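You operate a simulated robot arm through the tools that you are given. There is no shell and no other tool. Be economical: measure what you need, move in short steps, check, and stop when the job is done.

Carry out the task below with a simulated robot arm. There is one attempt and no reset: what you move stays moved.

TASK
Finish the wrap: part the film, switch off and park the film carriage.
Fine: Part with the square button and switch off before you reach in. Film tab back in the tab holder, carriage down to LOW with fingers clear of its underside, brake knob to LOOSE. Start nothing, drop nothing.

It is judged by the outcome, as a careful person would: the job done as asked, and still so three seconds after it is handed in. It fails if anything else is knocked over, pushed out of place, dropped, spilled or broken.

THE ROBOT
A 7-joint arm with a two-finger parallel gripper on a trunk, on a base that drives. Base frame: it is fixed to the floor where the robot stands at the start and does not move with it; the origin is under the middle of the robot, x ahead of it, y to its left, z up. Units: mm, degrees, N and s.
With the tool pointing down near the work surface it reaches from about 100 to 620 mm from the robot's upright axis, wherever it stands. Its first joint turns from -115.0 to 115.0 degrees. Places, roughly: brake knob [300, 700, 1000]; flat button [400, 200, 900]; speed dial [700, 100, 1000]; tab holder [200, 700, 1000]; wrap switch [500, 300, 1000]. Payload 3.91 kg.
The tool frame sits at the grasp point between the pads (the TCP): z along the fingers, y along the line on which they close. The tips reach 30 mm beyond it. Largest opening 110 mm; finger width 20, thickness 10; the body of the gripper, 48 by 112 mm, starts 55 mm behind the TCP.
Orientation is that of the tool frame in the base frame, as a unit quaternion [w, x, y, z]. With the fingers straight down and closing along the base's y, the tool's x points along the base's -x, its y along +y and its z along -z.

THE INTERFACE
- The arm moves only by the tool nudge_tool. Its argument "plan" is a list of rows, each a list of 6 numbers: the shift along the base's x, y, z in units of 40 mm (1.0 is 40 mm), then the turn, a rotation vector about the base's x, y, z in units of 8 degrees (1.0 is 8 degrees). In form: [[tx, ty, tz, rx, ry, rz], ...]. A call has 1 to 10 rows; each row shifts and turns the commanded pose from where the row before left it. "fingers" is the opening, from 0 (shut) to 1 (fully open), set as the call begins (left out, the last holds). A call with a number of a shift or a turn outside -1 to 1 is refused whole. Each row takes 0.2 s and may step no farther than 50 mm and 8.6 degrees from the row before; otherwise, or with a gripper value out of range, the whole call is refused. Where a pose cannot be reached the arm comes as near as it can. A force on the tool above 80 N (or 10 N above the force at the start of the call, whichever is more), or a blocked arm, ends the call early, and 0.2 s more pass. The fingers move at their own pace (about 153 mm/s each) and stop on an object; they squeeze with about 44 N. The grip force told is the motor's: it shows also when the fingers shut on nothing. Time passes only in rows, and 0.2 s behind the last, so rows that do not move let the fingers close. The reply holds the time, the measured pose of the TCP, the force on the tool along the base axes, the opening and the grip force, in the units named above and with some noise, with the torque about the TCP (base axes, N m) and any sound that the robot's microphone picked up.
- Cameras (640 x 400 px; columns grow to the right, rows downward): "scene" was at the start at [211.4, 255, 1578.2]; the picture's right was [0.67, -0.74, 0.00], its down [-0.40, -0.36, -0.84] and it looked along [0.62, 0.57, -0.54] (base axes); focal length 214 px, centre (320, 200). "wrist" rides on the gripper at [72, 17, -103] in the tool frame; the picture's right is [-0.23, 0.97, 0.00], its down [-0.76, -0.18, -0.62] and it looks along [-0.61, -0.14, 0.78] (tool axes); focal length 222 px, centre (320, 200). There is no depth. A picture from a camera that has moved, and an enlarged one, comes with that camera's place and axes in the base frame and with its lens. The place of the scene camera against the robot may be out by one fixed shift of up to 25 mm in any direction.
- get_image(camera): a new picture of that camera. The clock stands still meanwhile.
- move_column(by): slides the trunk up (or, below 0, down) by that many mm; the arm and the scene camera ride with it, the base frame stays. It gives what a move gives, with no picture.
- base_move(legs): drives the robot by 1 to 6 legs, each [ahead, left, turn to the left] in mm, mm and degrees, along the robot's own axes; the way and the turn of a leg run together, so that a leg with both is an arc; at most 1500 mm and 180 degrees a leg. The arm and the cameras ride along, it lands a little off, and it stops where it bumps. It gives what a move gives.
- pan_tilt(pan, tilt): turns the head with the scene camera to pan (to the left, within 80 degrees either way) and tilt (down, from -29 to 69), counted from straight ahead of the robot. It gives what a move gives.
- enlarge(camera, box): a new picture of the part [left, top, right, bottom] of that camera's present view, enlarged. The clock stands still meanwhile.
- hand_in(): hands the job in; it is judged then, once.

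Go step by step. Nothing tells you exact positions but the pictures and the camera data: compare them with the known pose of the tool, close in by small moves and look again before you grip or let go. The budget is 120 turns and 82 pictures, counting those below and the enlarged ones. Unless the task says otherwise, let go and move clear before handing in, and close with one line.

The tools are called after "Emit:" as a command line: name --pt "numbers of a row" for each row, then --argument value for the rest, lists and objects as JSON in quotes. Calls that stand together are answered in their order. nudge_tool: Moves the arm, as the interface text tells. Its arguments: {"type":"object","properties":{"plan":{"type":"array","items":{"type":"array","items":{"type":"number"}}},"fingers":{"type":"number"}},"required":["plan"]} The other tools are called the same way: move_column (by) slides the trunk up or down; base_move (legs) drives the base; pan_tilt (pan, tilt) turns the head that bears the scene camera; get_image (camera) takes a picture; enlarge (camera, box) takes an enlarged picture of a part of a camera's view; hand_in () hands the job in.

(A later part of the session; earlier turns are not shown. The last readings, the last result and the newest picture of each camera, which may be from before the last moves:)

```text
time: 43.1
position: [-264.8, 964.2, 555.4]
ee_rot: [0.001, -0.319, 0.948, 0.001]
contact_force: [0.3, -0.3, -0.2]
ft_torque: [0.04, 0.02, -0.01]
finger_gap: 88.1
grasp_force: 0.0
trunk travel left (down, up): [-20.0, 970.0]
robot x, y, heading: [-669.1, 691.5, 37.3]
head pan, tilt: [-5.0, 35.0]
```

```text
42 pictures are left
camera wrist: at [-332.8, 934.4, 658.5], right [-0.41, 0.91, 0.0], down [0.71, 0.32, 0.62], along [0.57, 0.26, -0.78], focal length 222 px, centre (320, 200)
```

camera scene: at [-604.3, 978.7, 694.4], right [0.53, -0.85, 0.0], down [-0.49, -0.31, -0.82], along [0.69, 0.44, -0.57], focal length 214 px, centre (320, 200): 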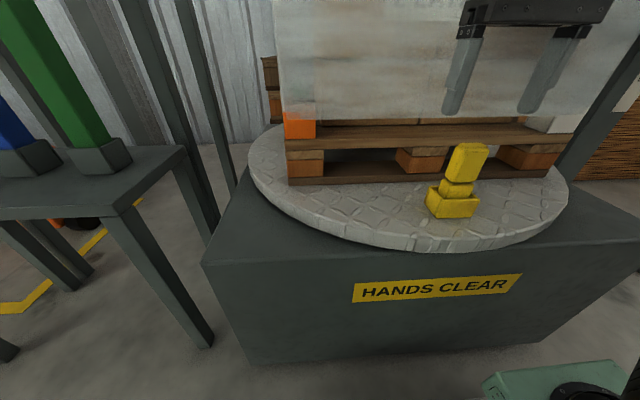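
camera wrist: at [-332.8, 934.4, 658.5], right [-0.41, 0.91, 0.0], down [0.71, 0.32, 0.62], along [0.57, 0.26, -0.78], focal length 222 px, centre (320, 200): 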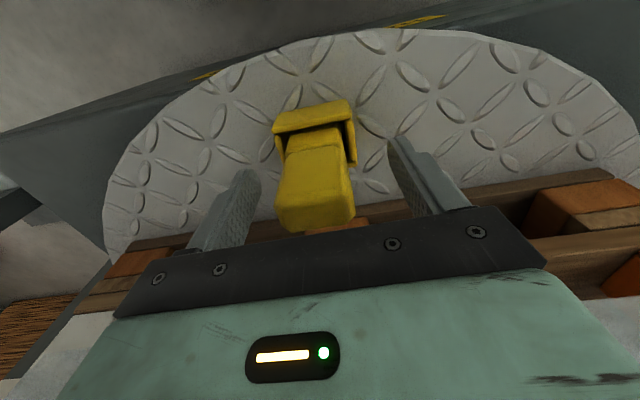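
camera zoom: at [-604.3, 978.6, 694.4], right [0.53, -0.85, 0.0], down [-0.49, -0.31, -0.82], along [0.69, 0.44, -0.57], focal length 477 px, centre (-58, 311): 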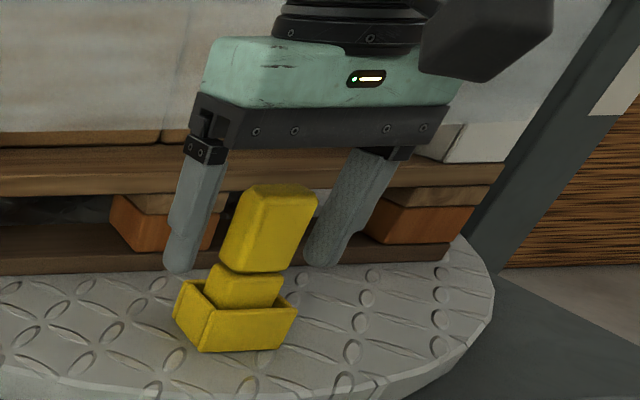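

Well centred. Closing on the head.

Emit:
nudge_tool --pt "0 0 0 0 0 0" --pt "0 0 0 0 0 0" --fingers 0.1

Emit:
enlarge --camera "scene" --box '[400, 60, 580, 240]'

```text
time: 43.7
position: [-265.3, 964.5, 555.0]
ee_rot: [0.0, -0.319, 0.948, 0.001]
contact_force: [-0.3, 0.2, 0.8]
ft_torque: [0.0, 0.0, -0.03]
finger_gap: 39.5
grasp_force: 43.8
trunk travel left (down, up): [-20.0, 970.0]
robot x, y, heading: [-672.6, 690.6, 37.1]
head pan, tilt: [-5.0, 35.0]
```

```text
2.22 times, centred on (490, 150) of scene
camera zoom: at [-604.3, 978.6, 694.4], right [0.53, -0.85, 0.0], down [-0.49, -0.31, -0.82], along [0.69, 0.44, -0.57], focal length 477 px, centre (-58, 311)
```

zoom: 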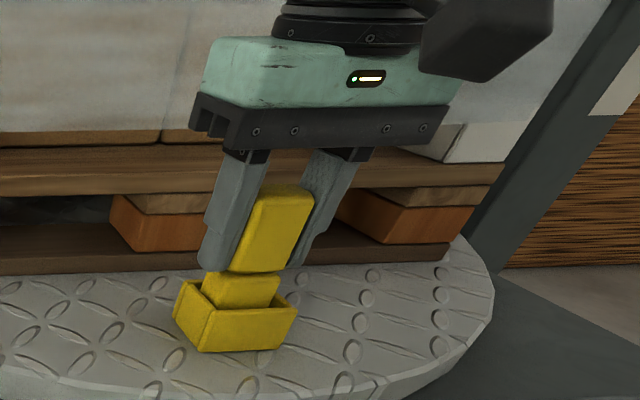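

The tab is gripped at 39.5 mm. Lifting straight out.

Emit:
nudge_tool --pt "0 0 0.25 0 0 0" --pt "0 0 0.4 0 0 0" --pt "0 0 0.5 0 0 0" --pt "0 0 0.8 0 0 0" --pt "0 0 0.8 0 0 0"

Emit:
enlarge --camera "scene" --box '[400, 40, 580, 240]'

```text
time: 44.9
position: [-267.0, 963.3, 666.8]
ee_rot: [0.001, -0.319, 0.948, 0.001]
contact_force: [-0.7, 0.4, -0.2]
ft_torque: [-0.02, -0.01, 0.0]
finger_gap: 39.6
grasp_force: 43.6
trunk travel left (down, up): [-20.0, 970.0]
robot x, y, heading: [-667.2, 691.0, 37.1]
head pan, tilt: [-5.0, 35.0]
```

```text
2.00 times, centred on (490, 140) of scene
camera zoom: at [-604.3, 978.6, 694.4], right [0.53, -0.85, 0.0], down [-0.49, -0.31, -0.82], along [0.69, 0.44, -0.57], focal length 429 px, centre (-20, 320)
```

zoom: 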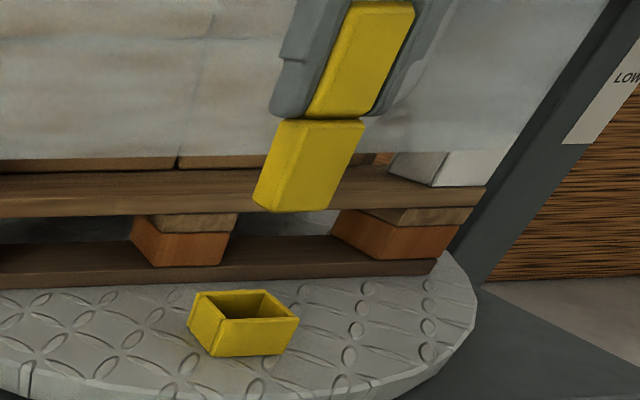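

The tab is free. Next I raise the trunk, draw the arm in and slightly left, then slide right past the slab before approaching the carriage.

Emit:
move_column --by 480

Emit:
nudge_tool --pt "-0.87 0.1 0 0 0 0" --pt "-0.87 0.1 0 0 0 0" --pt "-0.87 0.1 0 0 0 0" --pt "-0.87 0.1 0 0 0 0" --pt "-0.87 0.1 0 0 0 0" --pt "-0.87 0.1 0 0 0 0"

Emit:
base_move --legs '[[0, -715, 0]]'

Emit:
pan_tilt --pan -10 --tilt 35

Emit:
get_image --camera "scene"

```text
refused: 480 is not a number from -400 to 400
```

```text
time: 46.3
position: [-472.9, 992.4, 663.8]
ee_rot: [0.001, -0.319, 0.948, 0.001]
contact_force: [-0.3, -0.1, 0.2]
ft_torque: [-0.01, -0.03, 0.02]
finger_gap: 39.3
grasp_force: 44.1
out of reach, approached as far as the arm can: row 3
trunk travel left (down, up): [-20.0, 970.0]
robot x, y, heading: [-669.7, 693.7, 37.0]
head pan, tilt: [-5.0, 35.0]
```

```text
time: 50.2
position: [-42.1, 421.7, 663.6]
ee_rot: [0.001, -0.317, 0.949, 0.001]
contact_force: [0.2, 1.5, -0.2]
ft_torque: [0.03, 0.02, -0.04]
finger_gap: 39.3
grasp_force: 44.0
trunk travel left (down, up): [-20.0, 970.0]
robot x, y, heading: [-244.4, 124.7, 36.8]
head pan, tilt: [-5.0, 35.0]
```

```text
time: 50.9
position: [-42.9, 422.1, 662.7]
ee_rot: [0.0, -0.316, 0.949, 0.0]
contact_force: [-0.2, 0.3, -1.2]
ft_torque: [-0.01, 0.02, 0.01]
finger_gap: 39.3
grasp_force: 43.8
trunk travel left (down, up): [-20.0, 970.0]
robot x, y, heading: [-240.4, 124.6, 36.9]
head pan, tilt: [-10.0, 35.0]
```

```text
39 pictures are left
camera scene: at [-169.0, 401.0, 694.4], right [0.45, -0.89, 0.0], down [-0.51, -0.26, -0.82], along [0.73, 0.37, -0.57], focal length 214 px, centre (320, 200)
```

scene: 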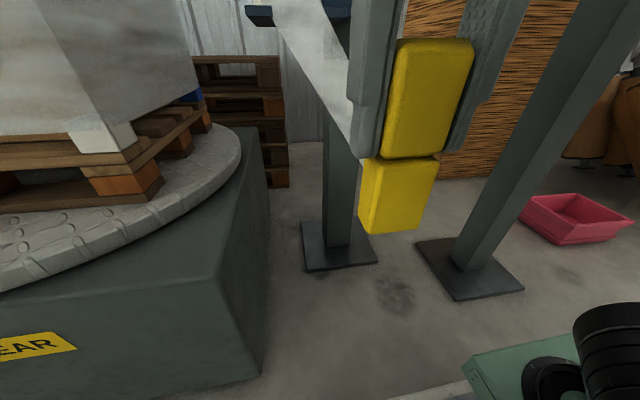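

The trunk rise was refused, but the slide went safely. Raising the trunk now in two moves, then checking the carriage.

Emit:
move_column --by 400

Emit:
move_column --by 100

Emit:
get_image --camera "scene"

Emit:
get_image --camera "wrist"

```text
time: 54.7
position: [-40.6, 421.2, 1063.3]
ee_rot: [0.0, -0.317, 0.948, 0.001]
contact_force: [0.4, -0.6, -0.8]
ft_torque: [0.0, 0.02, -0.01]
finger_gap: 39.2
grasp_force: 43.5
trunk travel left (down, up): [-420.0, 570.0]
robot x, y, heading: [-239.4, 121.4, 36.8]
head pan, tilt: [-10.0, 35.0]
```

```text
time: 56.0
position: [-42.5, 421.4, 1163.7]
ee_rot: [0.001, -0.316, 0.949, 0.001]
contact_force: [-0.4, -0.9, -0.6]
ft_torque: [0.0, 0.02, 0.06]
finger_gap: 38.9
grasp_force: 43.7
trunk travel left (down, up): [-520.0, 470.0]
robot x, y, heading: [-242.5, 124.2, 36.8]
head pan, tilt: [-10.0, 35.0]
```

```text
38 pictures are left
camera scene: at [-169.0, 401.0, 1194.4], right [0.45, -0.89, 0.0], down [-0.51, -0.26, -0.82], along [0.73, 0.37, -0.57], focal length 214 px, centre (320, 200)
```

scene: 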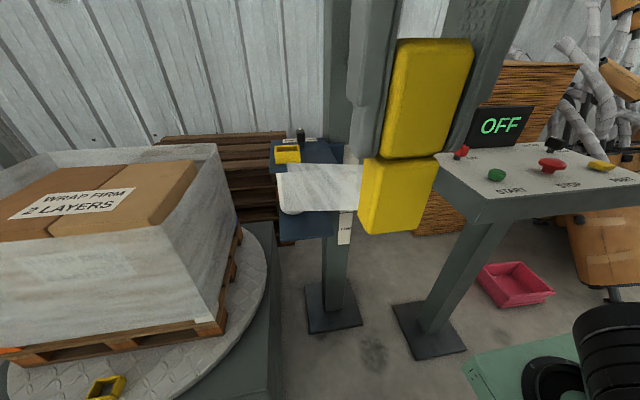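

```text
37 pictures are left
camera wrist: at [-109.9, 391.9, 1266.2], right [-0.4, 0.92, 0.0], down [0.72, 0.31, 0.62], along [0.57, 0.25, -0.78], focal length 222 px, centre (320, 200)
```

wrist: 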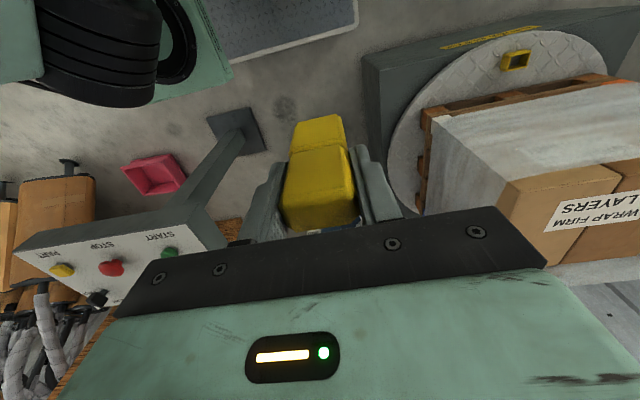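

The robot stands in line with the gap between slab and console foot, and all is clear ahead. I'll drive ahead 240 mm and look.

Emit:
base_move --legs '[[240, 0, 0]]'

Emit:
pan_tilt --pan 5 --tilt 35

Emit:
get_image --camera "scene"

Emit:
get_image --camera "wrist"

```text
time: 57.8
position: [150.4, 565.5, 1162.3]
ee_rot: [0.0, -0.316, 0.949, 0.001]
contact_force: [0.4, -0.1, -0.5]
ft_torque: [0.01, 0.04, 0.01]
finger_gap: 39.3
grasp_force: 43.8
trunk travel left (down, up): [-520.0, 470.0]
robot x, y, heading: [-52.4, 267.2, 36.9]
head pan, tilt: [-10.0, 35.0]
```

```text
time: 58.6
position: [149.5, 566.0, 1162.9]
ee_rot: [-0.001, -0.316, 0.949, 0.001]
contact_force: [0.6, 0.6, -0.6]
ft_torque: [0.02, 0.01, 0.01]
finger_gap: 39.3
grasp_force: 44.6
trunk travel left (down, up): [-520.0, 470.0]
robot x, y, heading: [-49.3, 266.2, 36.9]
head pan, tilt: [5.0, 35.0]
```

```text
36 pictures are left
camera scene: at [10.0, 563.6, 1194.4], right [0.67, -0.75, 0.0], down [-0.43, -0.38, -0.82], along [0.61, 0.55, -0.57], focal length 214 px, centre (320, 200)
```

scene: 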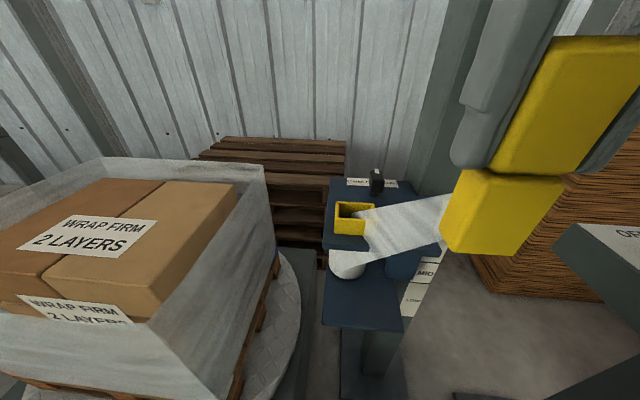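

```text
35 pictures are left
camera wrist: at [82.0, 535.6, 1266.2], right [-0.4, 0.92, 0.0], down [0.72, 0.31, 0.62], along [0.57, 0.25, -0.78], focal length 222 px, centre (320, 200)
```

wrist: 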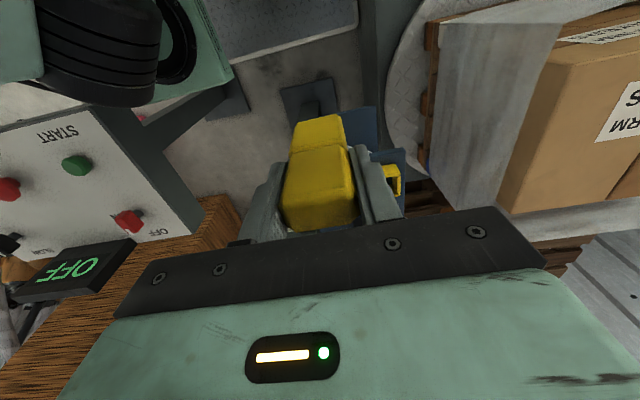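

The holder is near (212, 692, 990), just left of the tab. I'll move over it at this height, where the wrist camera can see both.

Emit:
nudge_tool --pt "0.3 0.65 0 0 0 0" --pt "0.32 0.65 0 0 0 0" --pt "0.32 0.65 0 0 0 0" --pt "0.32 0.65 0 0 0 0" --pt "0.3 0.65 0 0 0 0"

Emit:
get_image --camera "wrist"

Emit:
get_image --camera "scene"

```text
time: 59.8
position: [213.0, 695.6, 1163.3]
ee_rot: [0.001, -0.316, 0.949, 0.001]
contact_force: [-0.6, -0.4, 0.1]
ft_torque: [0.05, 0.03, 0.01]
finger_gap: 39.4
grasp_force: 44.0
trunk travel left (down, up): [-520.0, 470.0]
robot x, y, heading: [-47.9, 264.0, 36.7]
head pan, tilt: [5.0, 35.0]
```

```text
34 pictures are left
camera wrist: at [144.1, 665.9, 1266.6], right [-0.4, 0.92, 0.0], down [0.72, 0.31, 0.62], along [0.57, 0.25, -0.78], focal length 222 px, centre (320, 200)
```

wrist: 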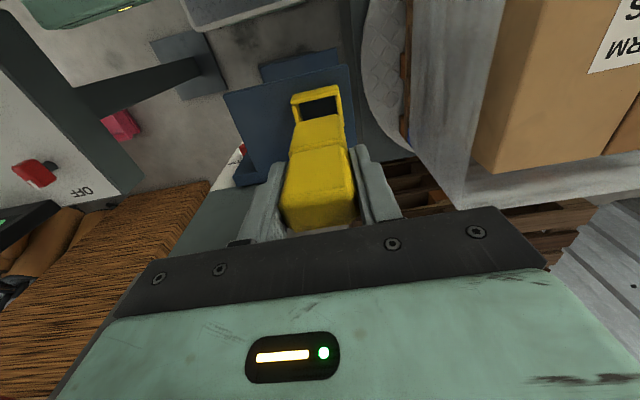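

```text
33 pictures are left
camera scene: at [9.8, 563.3, 1194.5], right [0.67, -0.75, 0.0], down [-0.43, -0.38, -0.82], along [0.61, 0.55, -0.57], focal length 214 px, centre (320, 200)
```

scene: 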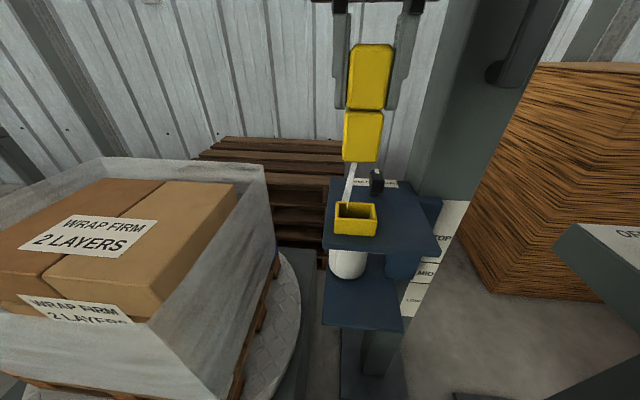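

The holder appears right below the tab. I'll zoom to measure the offset.

Emit:
enlarge --camera "wrist" --box '[260, 60, 380, 160]'

Emit:
enlarge --camera "scene" --box '[300, 30, 460, 290]'

```text
4.00 times, centred on (320, 110) of wrist
camera zoom: at [144.1, 665.9, 1266.6], right [-0.4, 0.92, 0.0], down [0.72, 0.31, 0.62], along [0.57, 0.25, -0.78], focal length 888 px, centre (320, 560)
```

zoom: 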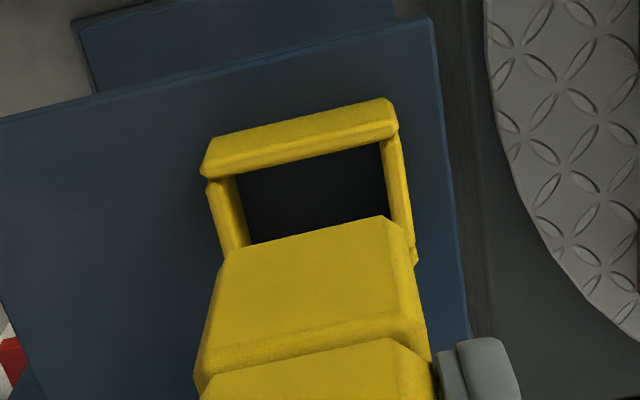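

```text
1.54 times, centred on (380, 160) of scene
camera zoom: at [9.8, 563.3, 1194.5], right [0.67, -0.75, 0.0], down [-0.43, -0.38, -0.82], along [0.61, 0.55, -0.57], focal length 330 px, centre (228, 262)
```

zoom: 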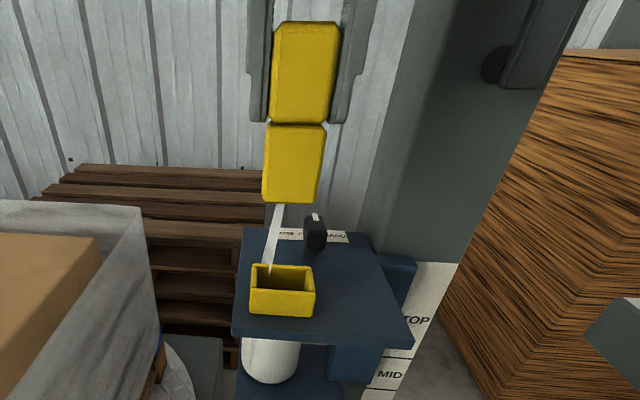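

The yaw matches within about 2°, and the tab seems 5–10 mm short of centre away from the robot. I'll shift part of that, descend to just above the rim, and remeasure.

Emit:
nudge_tool --pt "0.12 0.09 -0.7 0 0 0" --pt "0 0 -0.6 0 0 0"

Emit:
enlarge --camera "wrist" --box '[260, 60, 380, 160]'

Emit:
enlarge --camera "scene" --box '[300, 90, 420, 250]'

```text
time: 60.4
position: [215.8, 699.4, 1111.2]
ee_rot: [0.0, -0.316, 0.949, 0.001]
contact_force: [-0.2, 0.5, 0.2]
ft_torque: [0.01, 0.01, 0.01]
finger_gap: 39.3
grasp_force: 43.7
trunk travel left (down, up): [-520.0, 470.0]
robot x, y, heading: [-50.3, 263.0, 37.0]
head pan, tilt: [5.0, 35.0]
```

```text
4.00 times, centred on (320, 110) of wrist
camera zoom: at [148.3, 669.4, 1214.3], right [-0.4, 0.92, 0.0], down [0.72, 0.31, 0.62], along [0.57, 0.25, -0.78], focal length 888 px, centre (320, 560)
```

zoom: 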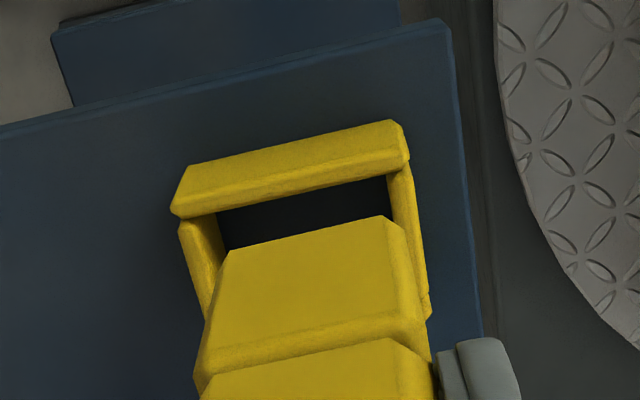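

```text
2.50 times, centred on (360, 170) of scene
camera zoom: at [9.9, 563.6, 1194.4], right [0.67, -0.74, 0.0], down [-0.43, -0.38, -0.82], along [0.61, 0.55, -0.57], focal length 536 px, centre (220, 275)
```

zoom: 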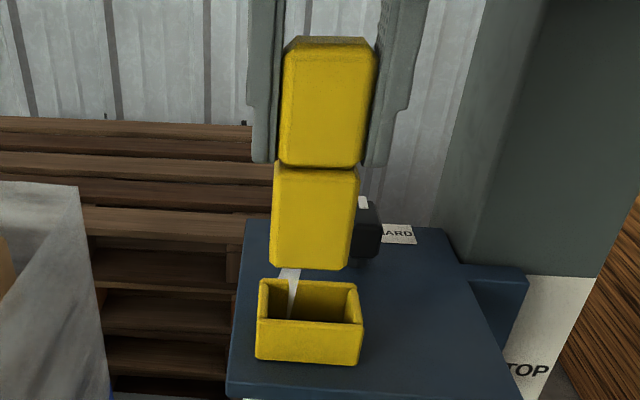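

Only millimetres are left. I'll shift 1 mm right, descend another 13 mm, and check again with less parallax.

Emit:
nudge_tool --pt "0.03 -0.01 -0.33 0 0 0"

Emit:
enlarge --camera "wrist" --box '[280, 90, 360, 140]'

Emit:
enlarge --camera "scene" --box '[320, 140, 400, 240]'

```text
time: 60.8
position: [217.6, 697.7, 1097.3]
ee_rot: [0.0, -0.315, 0.949, 0.001]
contact_force: [-0.1, 0.4, -0.2]
ft_torque: [0.02, 0.03, -0.03]
finger_gap: 39.2
grasp_force: 44.0
trunk travel left (down, up): [-520.0, 470.0]
robot x, y, heading: [-51.2, 265.1, 36.9]
head pan, tilt: [5.0, 35.0]
```

```text
8.00 times, centred on (320, 115) of wrist
camera zoom: at [150.1, 668.7, 1201.0], right [-0.4, 0.92, 0.0], down [0.72, 0.31, 0.62], along [0.57, 0.25, -0.78], focal length 1777 px, centre (320, 880)
```

zoom: 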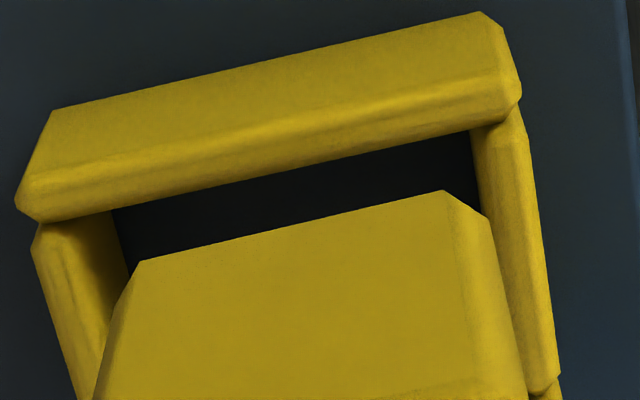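

```text
4.00 times, centred on (360, 190) of scene
camera zoom: at [9.9, 563.6, 1194.4], right [0.67, -0.74, 0.0], down [-0.43, -0.38, -0.82], along [0.61, 0.55, -0.57], focal length 858 px, centre (160, 240)
```

zoom: 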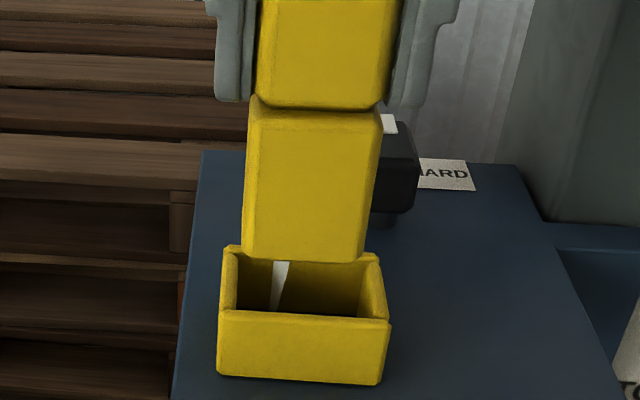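

The measurements agree: the tab needs about 4.5 mm further out and 1 mm right, with a tiny clockwise yaw. I'll apply that, go down 10 mm, and check.

Emit:
nudge_tool --pt "0.11 0.045 0 0 0 -0.1" --pt "0 0 -0.25 0 0 0"

Emit:
enlarge --camera "wrist" --box '[280, 90, 360, 140]'

Emit:
enlarge --camera "scene" --box '[320, 140, 400, 240]'

```text
time: 61.4
position: [222.0, 699.3, 1086.9]
ee_rot: [0.001, -0.31, 0.951, 0.001]
contact_force: [0.7, -0.2, 0.3]
ft_torque: [-0.01, 0.01, 0.02]
finger_gap: 39.1
grasp_force: 44.4
trunk travel left (down, up): [-520.0, 470.0]
robot x, y, heading: [-48.4, 261.5, 36.6]
head pan, tilt: [5.0, 35.0]
```

```text
8.00 times, centred on (320, 115) of wrist
camera zoom: at [154.1, 671.3, 1190.9], right [-0.39, 0.92, 0.0], down [0.72, 0.3, 0.62], along [0.57, 0.24, -0.78], focal length 1777 px, centre (320, 880)
```

zoom: 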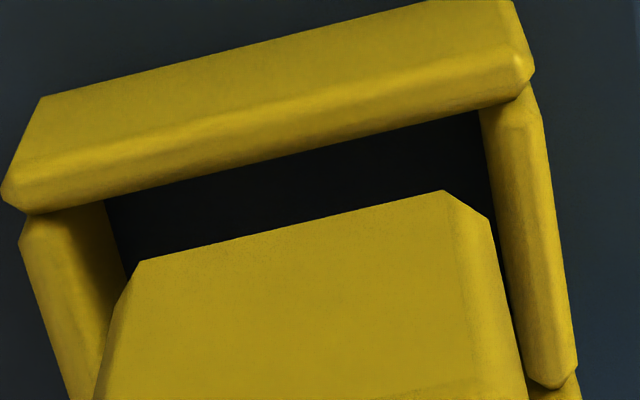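

```text
4.00 times, centred on (360, 190) of scene
camera zoom: at [9.9, 563.6, 1194.4], right [0.67, -0.74, 0.0], down [-0.43, -0.38, -0.82], along [0.61, 0.55, -0.57], focal length 858 px, centre (160, 240)
```

zoom: 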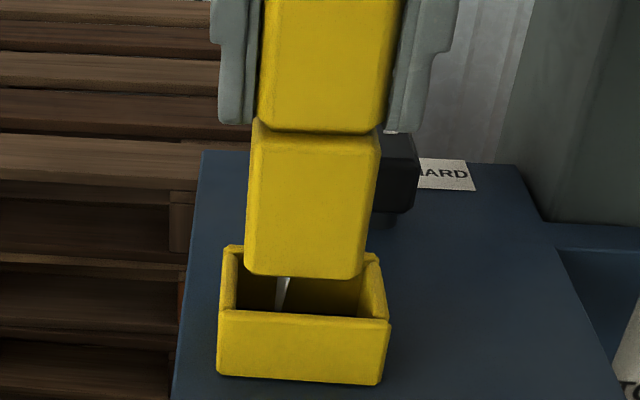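

The yaw and offsets now look right. I'll descend in small steps and watch for contact force.

Emit:
nudge_tool --pt "0.01 -0.01 -0.2 0 0 0" --pt "0 0 -0.15 0 0 0" --pt "0 0 -0.1 0 0 0" --pt "0 0 -0.1 0 0 0"

Emit:
enlarge --camera "scene" --box '[320, 140, 400, 240]'

```text
time: 62.4
position: [223.3, 699.4, 1066.7]
ee_rot: [0.002, -0.309, 0.951, 0.001]
contact_force: [0.2, 0.2, -0.1]
ft_torque: [0.02, 0.0, -0.01]
finger_gap: 39.2
grasp_force: 43.6
trunk travel left (down, up): [-520.0, 470.0]
robot x, y, heading: [-46.5, 265.1, 36.9]
head pan, tilt: [5.0, 35.0]
```

```text
4.00 times, centred on (360, 190) of scene
camera zoom: at [9.9, 563.6, 1194.4], right [0.67, -0.74, 0.0], down [-0.43, -0.38, -0.82], along [0.61, 0.55, -0.57], focal length 858 px, centre (160, 240)
```

zoom: 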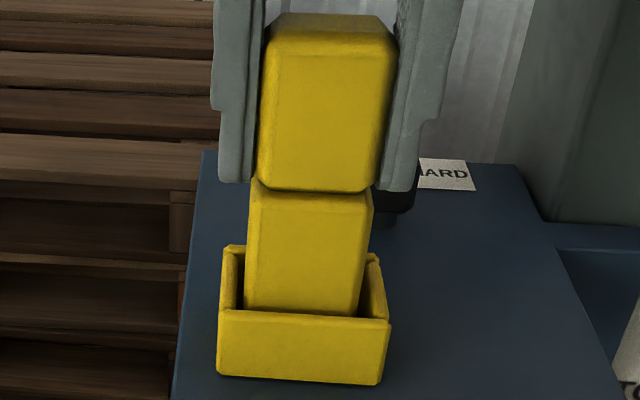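

The insert has entered the holder without force. I'll keep lowering until it seats.

Emit:
nudge_tool --pt "0 0 -0.15 0 0 0" --pt "0 0 -0.15 0 0 0" --pt "0 0 -0.1 0 0 0"

Emit:
enlarge --camera "scene" --box '[320, 140, 400, 240]'

```text
time: 63.2
position: [223.2, 699.3, 1050.2]
ee_rot: [0.0, -0.309, 0.951, 0.001]
contact_force: [0.1, -0.8, 0.4]
ft_torque: [0.04, 0.0, 0.02]
finger_gap: 39.5
grasp_force: 43.6
trunk travel left (down, up): [-520.0, 470.0]
robot x, y, heading: [-45.1, 264.3, 36.7]
head pan, tilt: [5.0, 35.0]
```

```text
4.00 times, centred on (360, 190) of scene
camera zoom: at [9.9, 563.6, 1194.4], right [0.67, -0.74, 0.0], down [-0.43, -0.38, -0.82], along [0.61, 0.55, -0.57], focal length 858 px, centre (160, 240)
```

zoom: 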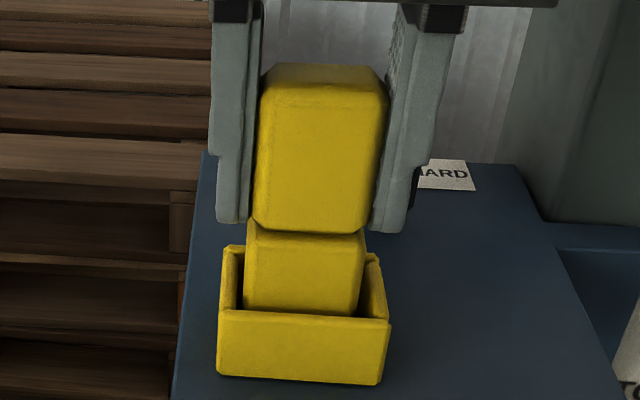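

Emit:
nudge_tool --pt "0 0 -0.1 0 0 0" --pt "0 0 -0.1 0 0 0"

Emit:
nudge_tool --pt "0 0 -0.07 0 0 0"

Emit:
enlarge --camera "scene" --box '[320, 140, 400, 240]'

```text
time: 63.8
position: [224.2, 701.3, 1040.3]
ee_rot: [0.0, -0.31, 0.951, 0.0]
contact_force: [0.6, 0.4, 3.5]
ft_torque: [0.06, -0.04, 0.0]
finger_gap: 39.2
grasp_force: 43.9
trunk travel left (down, up): [-520.0, 470.0]
robot x, y, heading: [-55.6, 264.3, 36.7]
head pan, tilt: [5.0, 35.0]
```

```text
time: 64.2
position: [223.1, 700.8, 1037.9]
ee_rot: [0.0, -0.31, 0.951, 0.001]
contact_force: [-0.1, 0.4, 2.6]
ft_torque: [-0.04, -0.08, 0.02]
finger_gap: 39.1
grasp_force: 44.1
trunk travel left (down, up): [-520.0, 470.0]
robot x, y, heading: [-48.9, 265.7, 36.8]
head pan, tilt: [5.0, 35.0]
```

```text
4.00 times, centred on (360, 190) of scene
camera zoom: at [9.9, 563.6, 1194.4], right [0.67, -0.74, 0.0], down [-0.43, -0.38, -0.82], along [0.61, 0.55, -0.57], focal length 858 px, centre (160, 240)
```

zoom: 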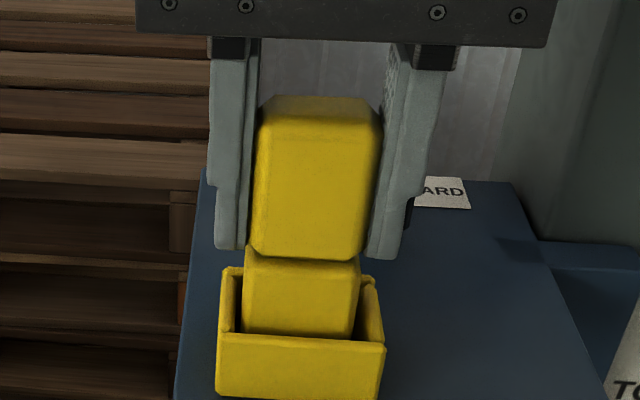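

The tab is fully seated, and the light push already slid the carriage down about 10 mm, so the carriage moves by hand pressure from above. I'll keep pushing down gently through the seated tab, well clear of the underside.

Emit:
nudge_tool --pt "0 0 -0.2 0 0 0" --pt "0 0 -0.25 0 0 0" --pt "0 0 -0.25 0 0 0" --pt "0 0 -0.25 0 0 0" --pt "0 0 -0.25 0 0 0"

Emit:
pan_tilt --pan -5 --tilt 40

Emit:
get_image --camera "scene"

```text
time: 65.4
position: [223.4, 700.4, 991.4]
ee_rot: [0.001, -0.311, 0.95, 0.001]
contact_force: [4.2, -0.1, 11.8]
ft_torque: [-0.14, -0.33, 0.07]
finger_gap: 39.4
grasp_force: 43.9
trunk travel left (down, up): [-520.0, 470.0]
robot x, y, heading: [-49.4, 268.0, 36.8]
head pan, tilt: [5.0, 35.0]
```

```text
time: 66.1
position: [223.3, 700.2, 991.8]
ee_rot: [0.0, -0.311, 0.95, 0.001]
contact_force: [3.4, 1.5, 8.6]
ft_torque: [0.09, -0.24, 0.02]
finger_gap: 39.3
grasp_force: 43.8
trunk travel left (down, up): [-520.0, 470.0]
robot x, y, heading: [-50.0, 265.9, 36.8]
head pan, tilt: [-5.0, 40.0]
```

```text
21 pictures are left
camera scene: at [15.7, 550.0, 1186.9], right [0.53, -0.85, 0.0], down [-0.55, -0.34, -0.77], along [0.65, 0.4, -0.64], focal length 214 px, centre (320, 200)
```

scene: 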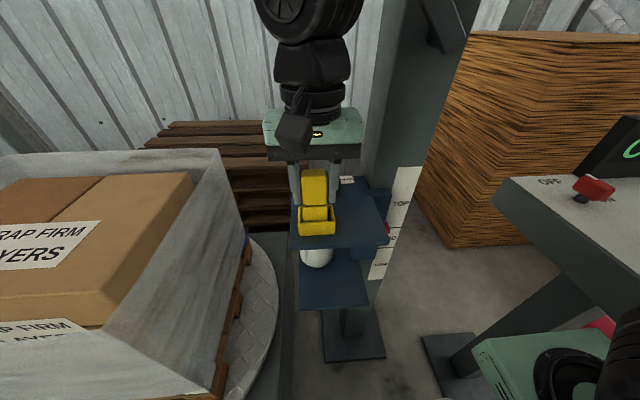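

The carriage has moved about 55 mm; zooming on the scale.

Emit:
enlarge --camera "scene" --box '[360, 160, 440, 290]'

```text
3.08 times, centred on (400, 225) of scene
camera zoom: at [15.7, 550.0, 1186.9], right [0.53, -0.85, 0.0], down [-0.55, -0.34, -0.77], along [0.65, 0.4, -0.64], focal length 660 px, centre (74, 123)
```

zoom: 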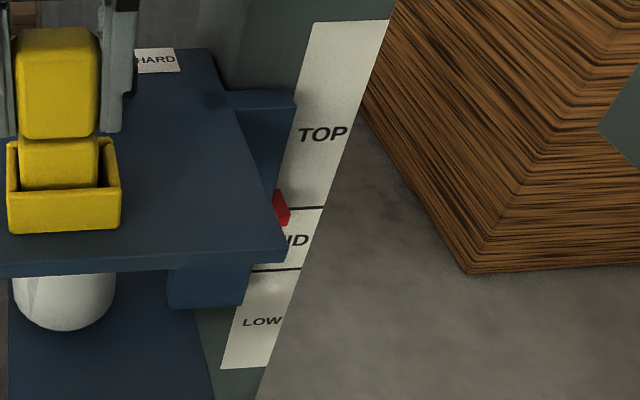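

The pointer is at the TOP/MID line. LOW's middle is about 130 mm further; I'll push down in two stages.

Emit:
nudge_tool --pt "0 0 -0.25 0 0 0" --pt "0 0 -0.25 0 0 0" --pt "0 0 -0.25 0 0 0" --pt "0 0 -0.25 0 0 0" --pt "0 0 -0.25 0 0 0" --pt "0 0 -0.25 0 0 0" --pt "0 0 -0.25 0 0 0"

Emit:
nudge_tool --pt "0 0 -0.25 0 0 0" --pt "0 0 -0.25 0 0 0" --pt "0 0 -0.25 0 0 0" --pt "0 0 -0.25 0 0 0"

Emit:
get_image --camera "scene"

```text
time: 66.6
position: [220.3, 700.4, 982.7]
ee_rot: [0.008, -0.317, 0.948, 0.001]
contact_force: [13.9, -18.8, 18.5]
ft_torque: [-0.94, -0.58, -0.29]
finger_gap: 39.5
grasp_force: 44.3
trunk travel left (down, up): [-520.0, 470.0]
robot x, y, heading: [-52.2, 266.8, 37.1]
head pan, tilt: [-5.0, 40.0]
stopped in row 2: the force on the tool passed its limit at 89 N (the readings are from after the stop); the commanded pose is now the measured one
```

```text
time: 67.0
position: [219.6, 701.4, 979.2]
ee_rot: [0.011, -0.318, 0.948, 0.0]
contact_force: [16.3, -17.6, 17.8]
ft_torque: [-0.85, -0.66, -0.34]
finger_gap: 39.1
grasp_force: 44.2
trunk travel left (down, up): [-520.0, 470.0]
robot x, y, heading: [-50.9, 266.8, 36.9]
head pan, tilt: [-5.0, 40.0]
stopped in row 1: the force on the tool passed its limit at 94 N (the readings are from after the stop); the commanded pose is now the measured one
```

```text
19 pictures are left
camera scene: at [13.7, 549.8, 1186.8], right [0.53, -0.85, 0.0], down [-0.54, -0.34, -0.77], along [0.65, 0.4, -0.64], focal length 214 px, centre (320, 200)
```

scene: 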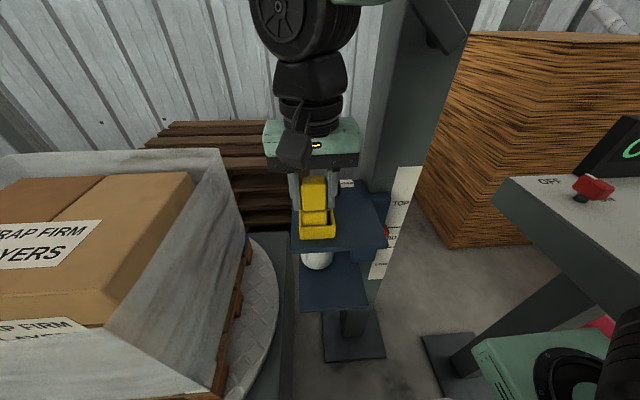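

Something blocked the push at around 90 N. I'll ease the load by 2 mm up and look closely before doing anything else.

Emit:
nudge_tool --pt "0 0 0.06 0 0 0"

Emit:
enlarge --camera "scene" --box '[240, 0, 470, 340]'

Emit:
get_image --camera "wrist"

```text
time: 67.4
position: [219.5, 700.7, 980.9]
ee_rot: [0.009, -0.317, 0.948, 0.001]
contact_force: [13.3, -11.6, 1.9]
ft_torque: [-0.62, -0.76, -0.31]
finger_gap: 39.3
grasp_force: 43.9
trunk travel left (down, up): [-520.0, 470.0]
robot x, y, heading: [-44.9, 265.4, 37.0]
head pan, tilt: [-5.0, 40.0]
```

```text
1.18 times, centred on (355, 170) of scene
camera zoom: at [13.4, 549.6, 1186.8], right [0.53, -0.85, 0.0], down [-0.54, -0.34, -0.77], along [0.65, 0.41, -0.64], focal length 252 px, centre (279, 235)
```

zoom: 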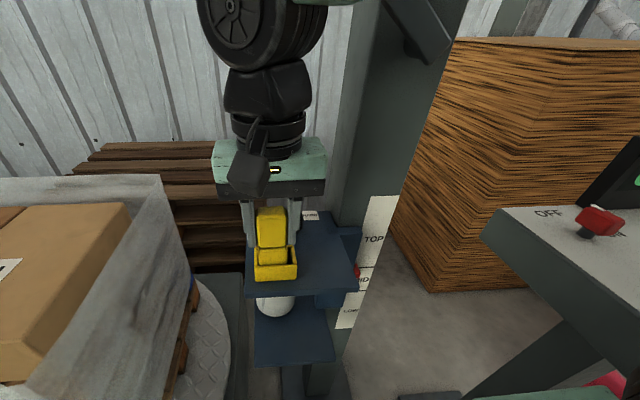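

```text
17 pictures are left
camera wrist: at [149.4, 669.8, 1082.7], right [-0.41, 0.91, 0.0], down [0.7, 0.31, 0.64], along [0.58, 0.26, -0.77], focal length 222 px, centre (320, 200)
```

wrist: 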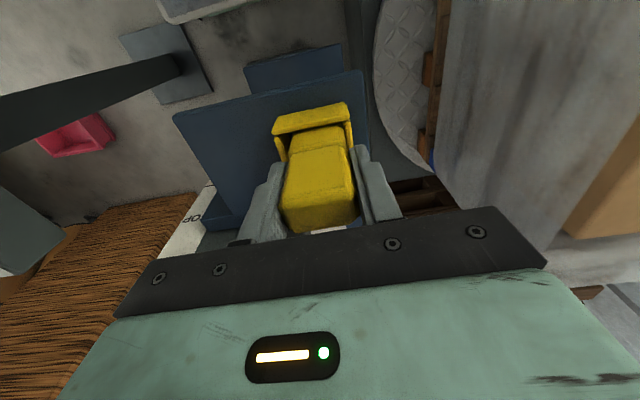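

The tool is clear of the knob. I want to see whether the forearm is touching the crank handle above, so I'll tilt the head up.

Emit:
pan_tilt --pan -15 --tilt 5

Emit:
get_image --camera "scene"

```text
time: 68.4
position: [219.7, 701.4, 981.1]
ee_rot: [0.01, -0.317, 0.948, 0.001]
contact_force: [3.4, -12.4, 5.9]
ft_torque: [-0.66, -0.09, -0.1]
finger_gap: 39.5
grasp_force: 44.1
trunk travel left (down, up): [-520.0, 470.0]
robot x, y, heading: [-51.7, 266.8, 36.8]
head pan, tilt: [-15.0, 5.0]
```

```text
16 pictures are left
camera scene: at [26.2, 538.6, 1242.9], right [0.37, -0.93, 0.0], down [-0.08, -0.03, -1.0], along [0.92, 0.37, -0.09], focal length 214 px, centre (320, 200)
```

scene: 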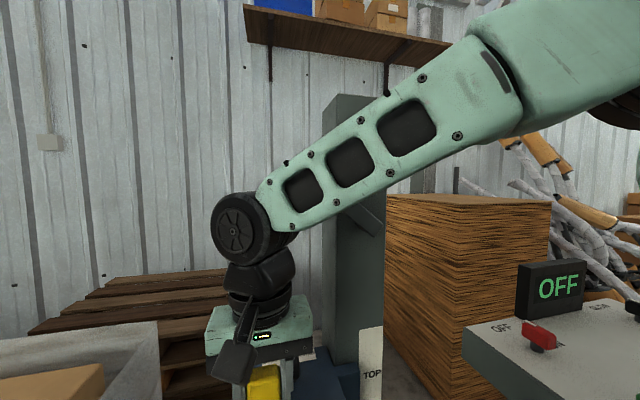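

The forearm lies across the crank handle, and that is what blocked it. The tab is seated, so I'll release it, lift clear, back the robot off, and come back with a lower trunk so the forearm passes under the handle.

Emit:
nudge_tool --pt "0 0 0 0 0 0" --pt "0 0 0 0 0 0" --pt "0 0 0.5 0 0 0" --pt "0 0 0.8 0 0 0" --pt "0 0 0.9 0 0 0" --fingers 0.6

Emit:
pan_tilt --pan 0 --tilt 35

Emit:
get_image --camera "scene"

```text
time: 69.6
position: [222.8, 701.7, 1069.2]
ee_rot: [0.009, -0.316, 0.949, 0.002]
contact_force: [-0.4, 0.0, 0.5]
ft_torque: [-0.04, -0.03, 0.0]
finger_gap: 65.8
grasp_force: 0.0
trunk travel left (down, up): [-520.0, 470.0]
robot x, y, heading: [-50.5, 265.3, 36.9]
head pan, tilt: [-15.0, 5.0]
```

```text
time: 70.6
position: [221.6, 702.2, 1069.0]
ee_rot: [0.009, -0.317, 0.948, 0.001]
contact_force: [0.7, -1.4, -0.4]
ft_torque: [0.01, -0.02, 0.01]
finger_gap: 66.1
grasp_force: 0.1
trunk travel left (down, up): [-520.0, 470.0]
robot x, y, heading: [-49.0, 263.6, 36.8]
head pan, tilt: [0.0, 35.0]
```

```text
15 pictures are left
camera scene: at [13.9, 558.0, 1194.5], right [0.6, -0.8, 0.0], down [-0.46, -0.34, -0.82], along [0.66, 0.49, -0.57], focal length 214 px, centre (320, 200)
```

scene: 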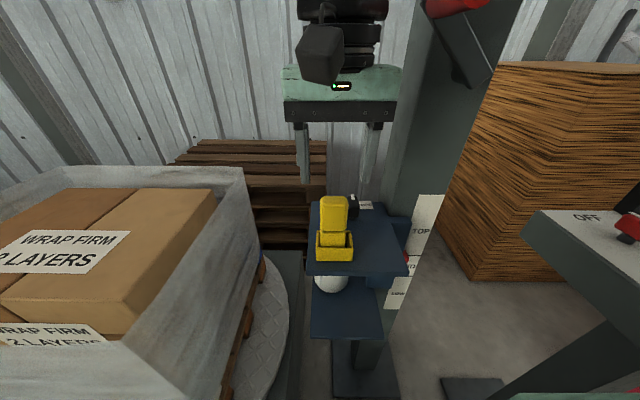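

The tab stays in the holder. Backing off now, then lowering the trunk while raising the arm.

Emit:
base_move --legs '[[-200, 0, 0]]'

Emit:
move_column --by -300

Emit:
nudge_tool --pt "0 0 0.9 0 0 0" --pt "0 0 0.9 0 0 0" --pt "0 0 0.9 0 0 0" --pt "0 0 0.9 0 0 0" --pt "0 0 0.9 0 0 0" --fingers 0

```text
time: 72.2
position: [60.3, 580.7, 1069.3]
ee_rot: [0.01, -0.317, 0.948, 0.001]
contact_force: [0.1, 0.6, -0.1]
ft_torque: [0.0, 0.01, -0.02]
finger_gap: 66.2
grasp_force: 0.1
trunk travel left (down, up): [-520.0, 470.0]
robot x, y, heading: [-208.4, 144.4, 36.8]
head pan, tilt: [0.0, 35.0]
```

```text
time: 75.2
position: [59.6, 581.7, 767.9]
ee_rot: [0.009, -0.316, 0.949, 0.002]
contact_force: [0.4, 0.0, 0.0]
ft_torque: [-0.02, -0.02, 0.0]
finger_gap: 66.1
grasp_force: 0.0
trunk travel left (down, up): [-220.0, 770.0]
robot x, y, heading: [-216.2, 148.5, 36.8]
head pan, tilt: [0.0, 35.0]
```

```text
time: 76.4
position: [61.5, 581.4, 948.7]
ee_rot: [0.009, -0.317, 0.948, 0.001]
contact_force: [0.1, 0.1, 0.1]
ft_torque: [-0.01, -0.03, -0.01]
finger_gap: 0.0
grasp_force: 38.2
trunk travel left (down, up): [-220.0, 770.0]
robot x, y, heading: [-211.6, 144.0, 36.9]
head pan, tilt: [0.0, 35.0]
```

Now I'll shift right to clear the tab, with the fingers closed, and check before driving in to push on the bare plate.

Emit:
nudge_tool --pt "0.48 -0.64 0.3 0 0 0" --pt "0.48 -0.64 0.3 0 0 0" --pt "0.48 -0.64 0.5 0 0 0"

Emit:
base_move --legs '[[200, 0, 0]]'

Emit:
pan_tilt --pan -5 --tilt 15

Emit:
get_image --camera "scene"

Emit:
get_image --camera "wrist"

```text
time: 77.2
position: [118.1, 504.0, 993.2]
ee_rot: [0.009, -0.318, 0.948, 0.002]
contact_force: [-0.2, -0.7, 0.5]
ft_torque: [-0.03, 0.01, 0.01]
finger_gap: 0.0
grasp_force: 37.7
trunk travel left (down, up): [-220.0, 770.0]
robot x, y, heading: [-209.9, 146.9, 36.9]
head pan, tilt: [0.0, 35.0]
```

```text
time: 78.8
position: [280.9, 626.4, 993.8]
ee_rot: [0.01, -0.317, 0.948, 0.003]
contact_force: [0.1, 0.2, -0.2]
ft_torque: [0.02, -0.01, -0.02]
finger_gap: 0.1
grasp_force: 37.9
trunk travel left (down, up): [-220.0, 770.0]
robot x, y, heading: [-49.0, 266.4, 37.1]
head pan, tilt: [0.0, 35.0]
```

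```text
time: 79.6
position: [279.9, 627.1, 992.0]
ee_rot: [0.009, -0.317, 0.948, 0.001]
contact_force: [0.0, 1.3, -0.7]
ft_torque: [0.02, 0.0, 0.01]
finger_gap: 0.1
grasp_force: 37.7
trunk travel left (down, up): [-220.0, 770.0]
robot x, y, heading: [-49.1, 263.1, 37.3]
head pan, tilt: [-5.0, 15.0]
```

```text
14 pictures are left
camera scene: at [23.9, 555.3, 926.3], right [0.53, -0.85, 0.0], down [-0.22, -0.14, -0.97], along [0.82, 0.51, -0.26], focal length 214 px, centre (320, 200)
```

scene: 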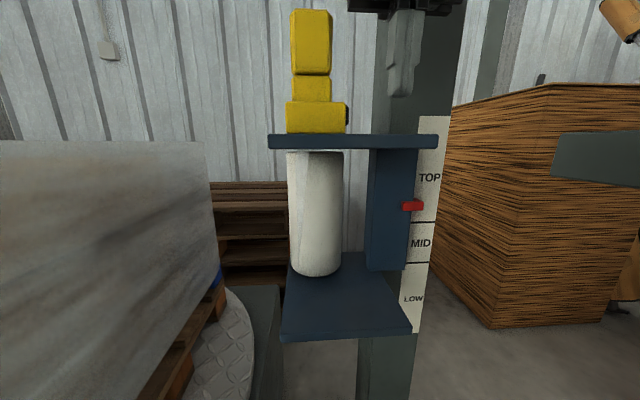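

```text
13 pictures are left
camera wrist: at [210.9, 596.1, 1094.7], right [-0.4, 0.91, 0.0], down [0.71, 0.31, 0.64], along [0.58, 0.26, -0.77], focal length 222 px, centre (320, 200)
```

wrist: 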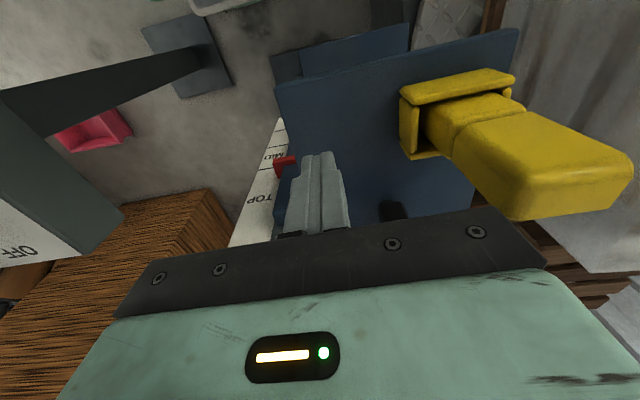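

The closed fingers hang over bare plate, clear of the tab and knob, and the forearm is lower. I'll press down in steps.

Emit:
nudge_tool --pt "0 0 -0.5 0 0 0" --pt "0 0 -0.3 0 0 0" --pt "0 0 -0.25 0 0 0" --pt "0 0 -0.25 0 0 0" --pt "0 0 -0.25 0 0 0" --pt "0 0 -0.25 0 0 0" --pt "0 0 -0.25 0 0 0"

Emit:
nudge_tool --pt "0 0 -0.25 0 0 0" --pt "0 0 -0.25 0 0 0" --pt "0 0 -0.25 0 0 0" --pt "0 0 -0.25 0 0 0"

Emit:
get_image --camera "scene"

```text
time: 81.2
position: [280.5, 625.7, 910.6]
ee_rot: [0.008, -0.317, 0.948, 0.002]
contact_force: [-0.4, 0.5, 0.1]
ft_torque: [0.01, 0.01, 0.02]
finger_gap: 0.1
grasp_force: 37.6
trunk travel left (down, up): [-220.0, 770.0]
robot x, y, heading: [-47.7, 267.1, 36.8]
head pan, tilt: [-5.0, 15.0]
```

```text
time: 82.2
position: [279.9, 626.2, 870.0]
ee_rot: [0.008, -0.316, 0.949, 0.0]
contact_force: [-1.5, 0.2, 1.1]
ft_torque: [0.0, 0.04, 0.03]
finger_gap: 0.0
grasp_force: 37.8
trunk travel left (down, up): [-220.0, 770.0]
robot x, y, heading: [-47.7, 262.2, 37.1]
head pan, tilt: [-5.0, 15.0]
```

```text
12 pictures are left
camera scene: at [23.9, 555.2, 926.4], right [0.53, -0.85, 0.0], down [-0.22, -0.14, -0.97], along [0.82, 0.51, -0.26], focal length 214 px, centre (320, 200)
```

scene: 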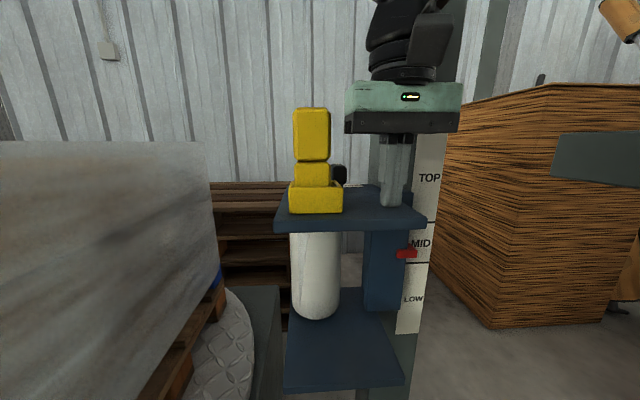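

The carriage slides easily, and the pointer is near the bottom of MID. I'll continue about 80 mm further.

Emit:
nudge_tool --pt "0 0 -0.25 0 0 0" --pt "0 0 -0.25 0 0 0" --pt "0 0 -0.25 0 0 0" --pt "0 0 -0.25 0 0 0" --pt "0 0 -0.25 0 0 0" --pt "0 0 -0.25 0 0 0" --pt "0 0 -0.25 0 0 0" --pt "0 0 -0.2 0 0 0"

Emit:
pan_tilt --pan -5 --tilt 28

Emit:
get_image --camera "scene"

```text
time: 84.0
position: [280.5, 625.1, 793.9]
ee_rot: [0.009, -0.317, 0.948, 0.002]
contact_force: [0.0, -0.7, 3.0]
ft_torque: [-0.05, -0.01, -0.01]
finger_gap: 0.1
grasp_force: 37.7
trunk travel left (down, up): [-220.0, 770.0]
robot x, y, heading: [-48.3, 265.4, 37.2]
head pan, tilt: [-5.0, 15.0]
```

```text
time: 84.8
position: [281.4, 625.9, 792.6]
ee_rot: [0.008, -0.318, 0.948, 0.001]
contact_force: [0.3, -0.6, -0.5]
ft_torque: [0.03, -0.02, 0.0]
finger_gap: 0.0
grasp_force: 37.8
trunk travel left (down, up): [-220.0, 770.0]
robot x, y, heading: [-51.6, 265.2, 36.8]
head pan, tilt: [-5.0, 28.0]
```

```text
11 pictures are left
camera scene: at [22.1, 554.1, 905.4], right [0.53, -0.85, 0.0], down [-0.4, -0.25, -0.88], along [0.75, 0.47, -0.47], focal length 214 px, centre (320, 200)
```

scene: 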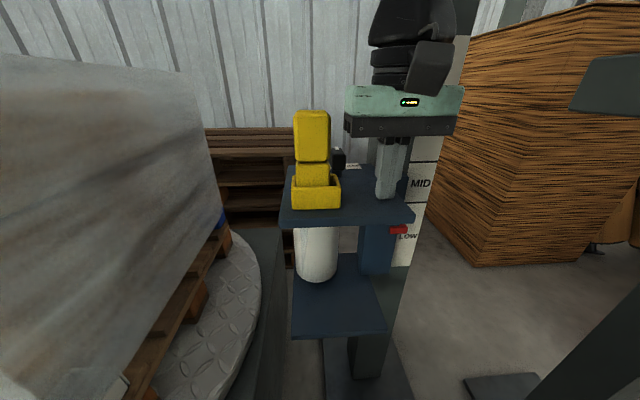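

The pointer is just above the LOW text. Pressing about 12 mm further.

Emit:
nudge_tool --pt "0 0 -0.15 0 0 0" --pt "0 0 -0.15 0 0 0"

Emit:
enlarge --camera "scene" --box '[280, 100, 440, 280]'

```text
time: 85.3
position: [280.1, 626.9, 779.7]
ee_rot: [0.008, -0.317, 0.948, 0.0]
contact_force: [0.3, -0.7, 2.1]
ft_torque: [-0.03, 0.01, 0.02]
finger_gap: 0.1
grasp_force: 37.3
trunk travel left (down, up): [-220.0, 770.0]
robot x, y, heading: [-45.2, 262.2, 37.0]
head pan, tilt: [-5.0, 28.0]
```

```text
2.22 times, centred on (360, 190) of scene
camera zoom: at [22.0, 554.0, 905.4], right [0.53, -0.85, 0.0], down [-0.4, -0.25, -0.88], along [0.75, 0.47, -0.47], focal length 477 px, centre (231, 222)
```

zoom: 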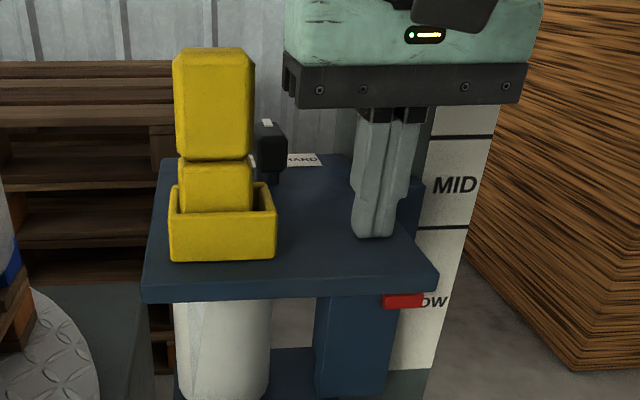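

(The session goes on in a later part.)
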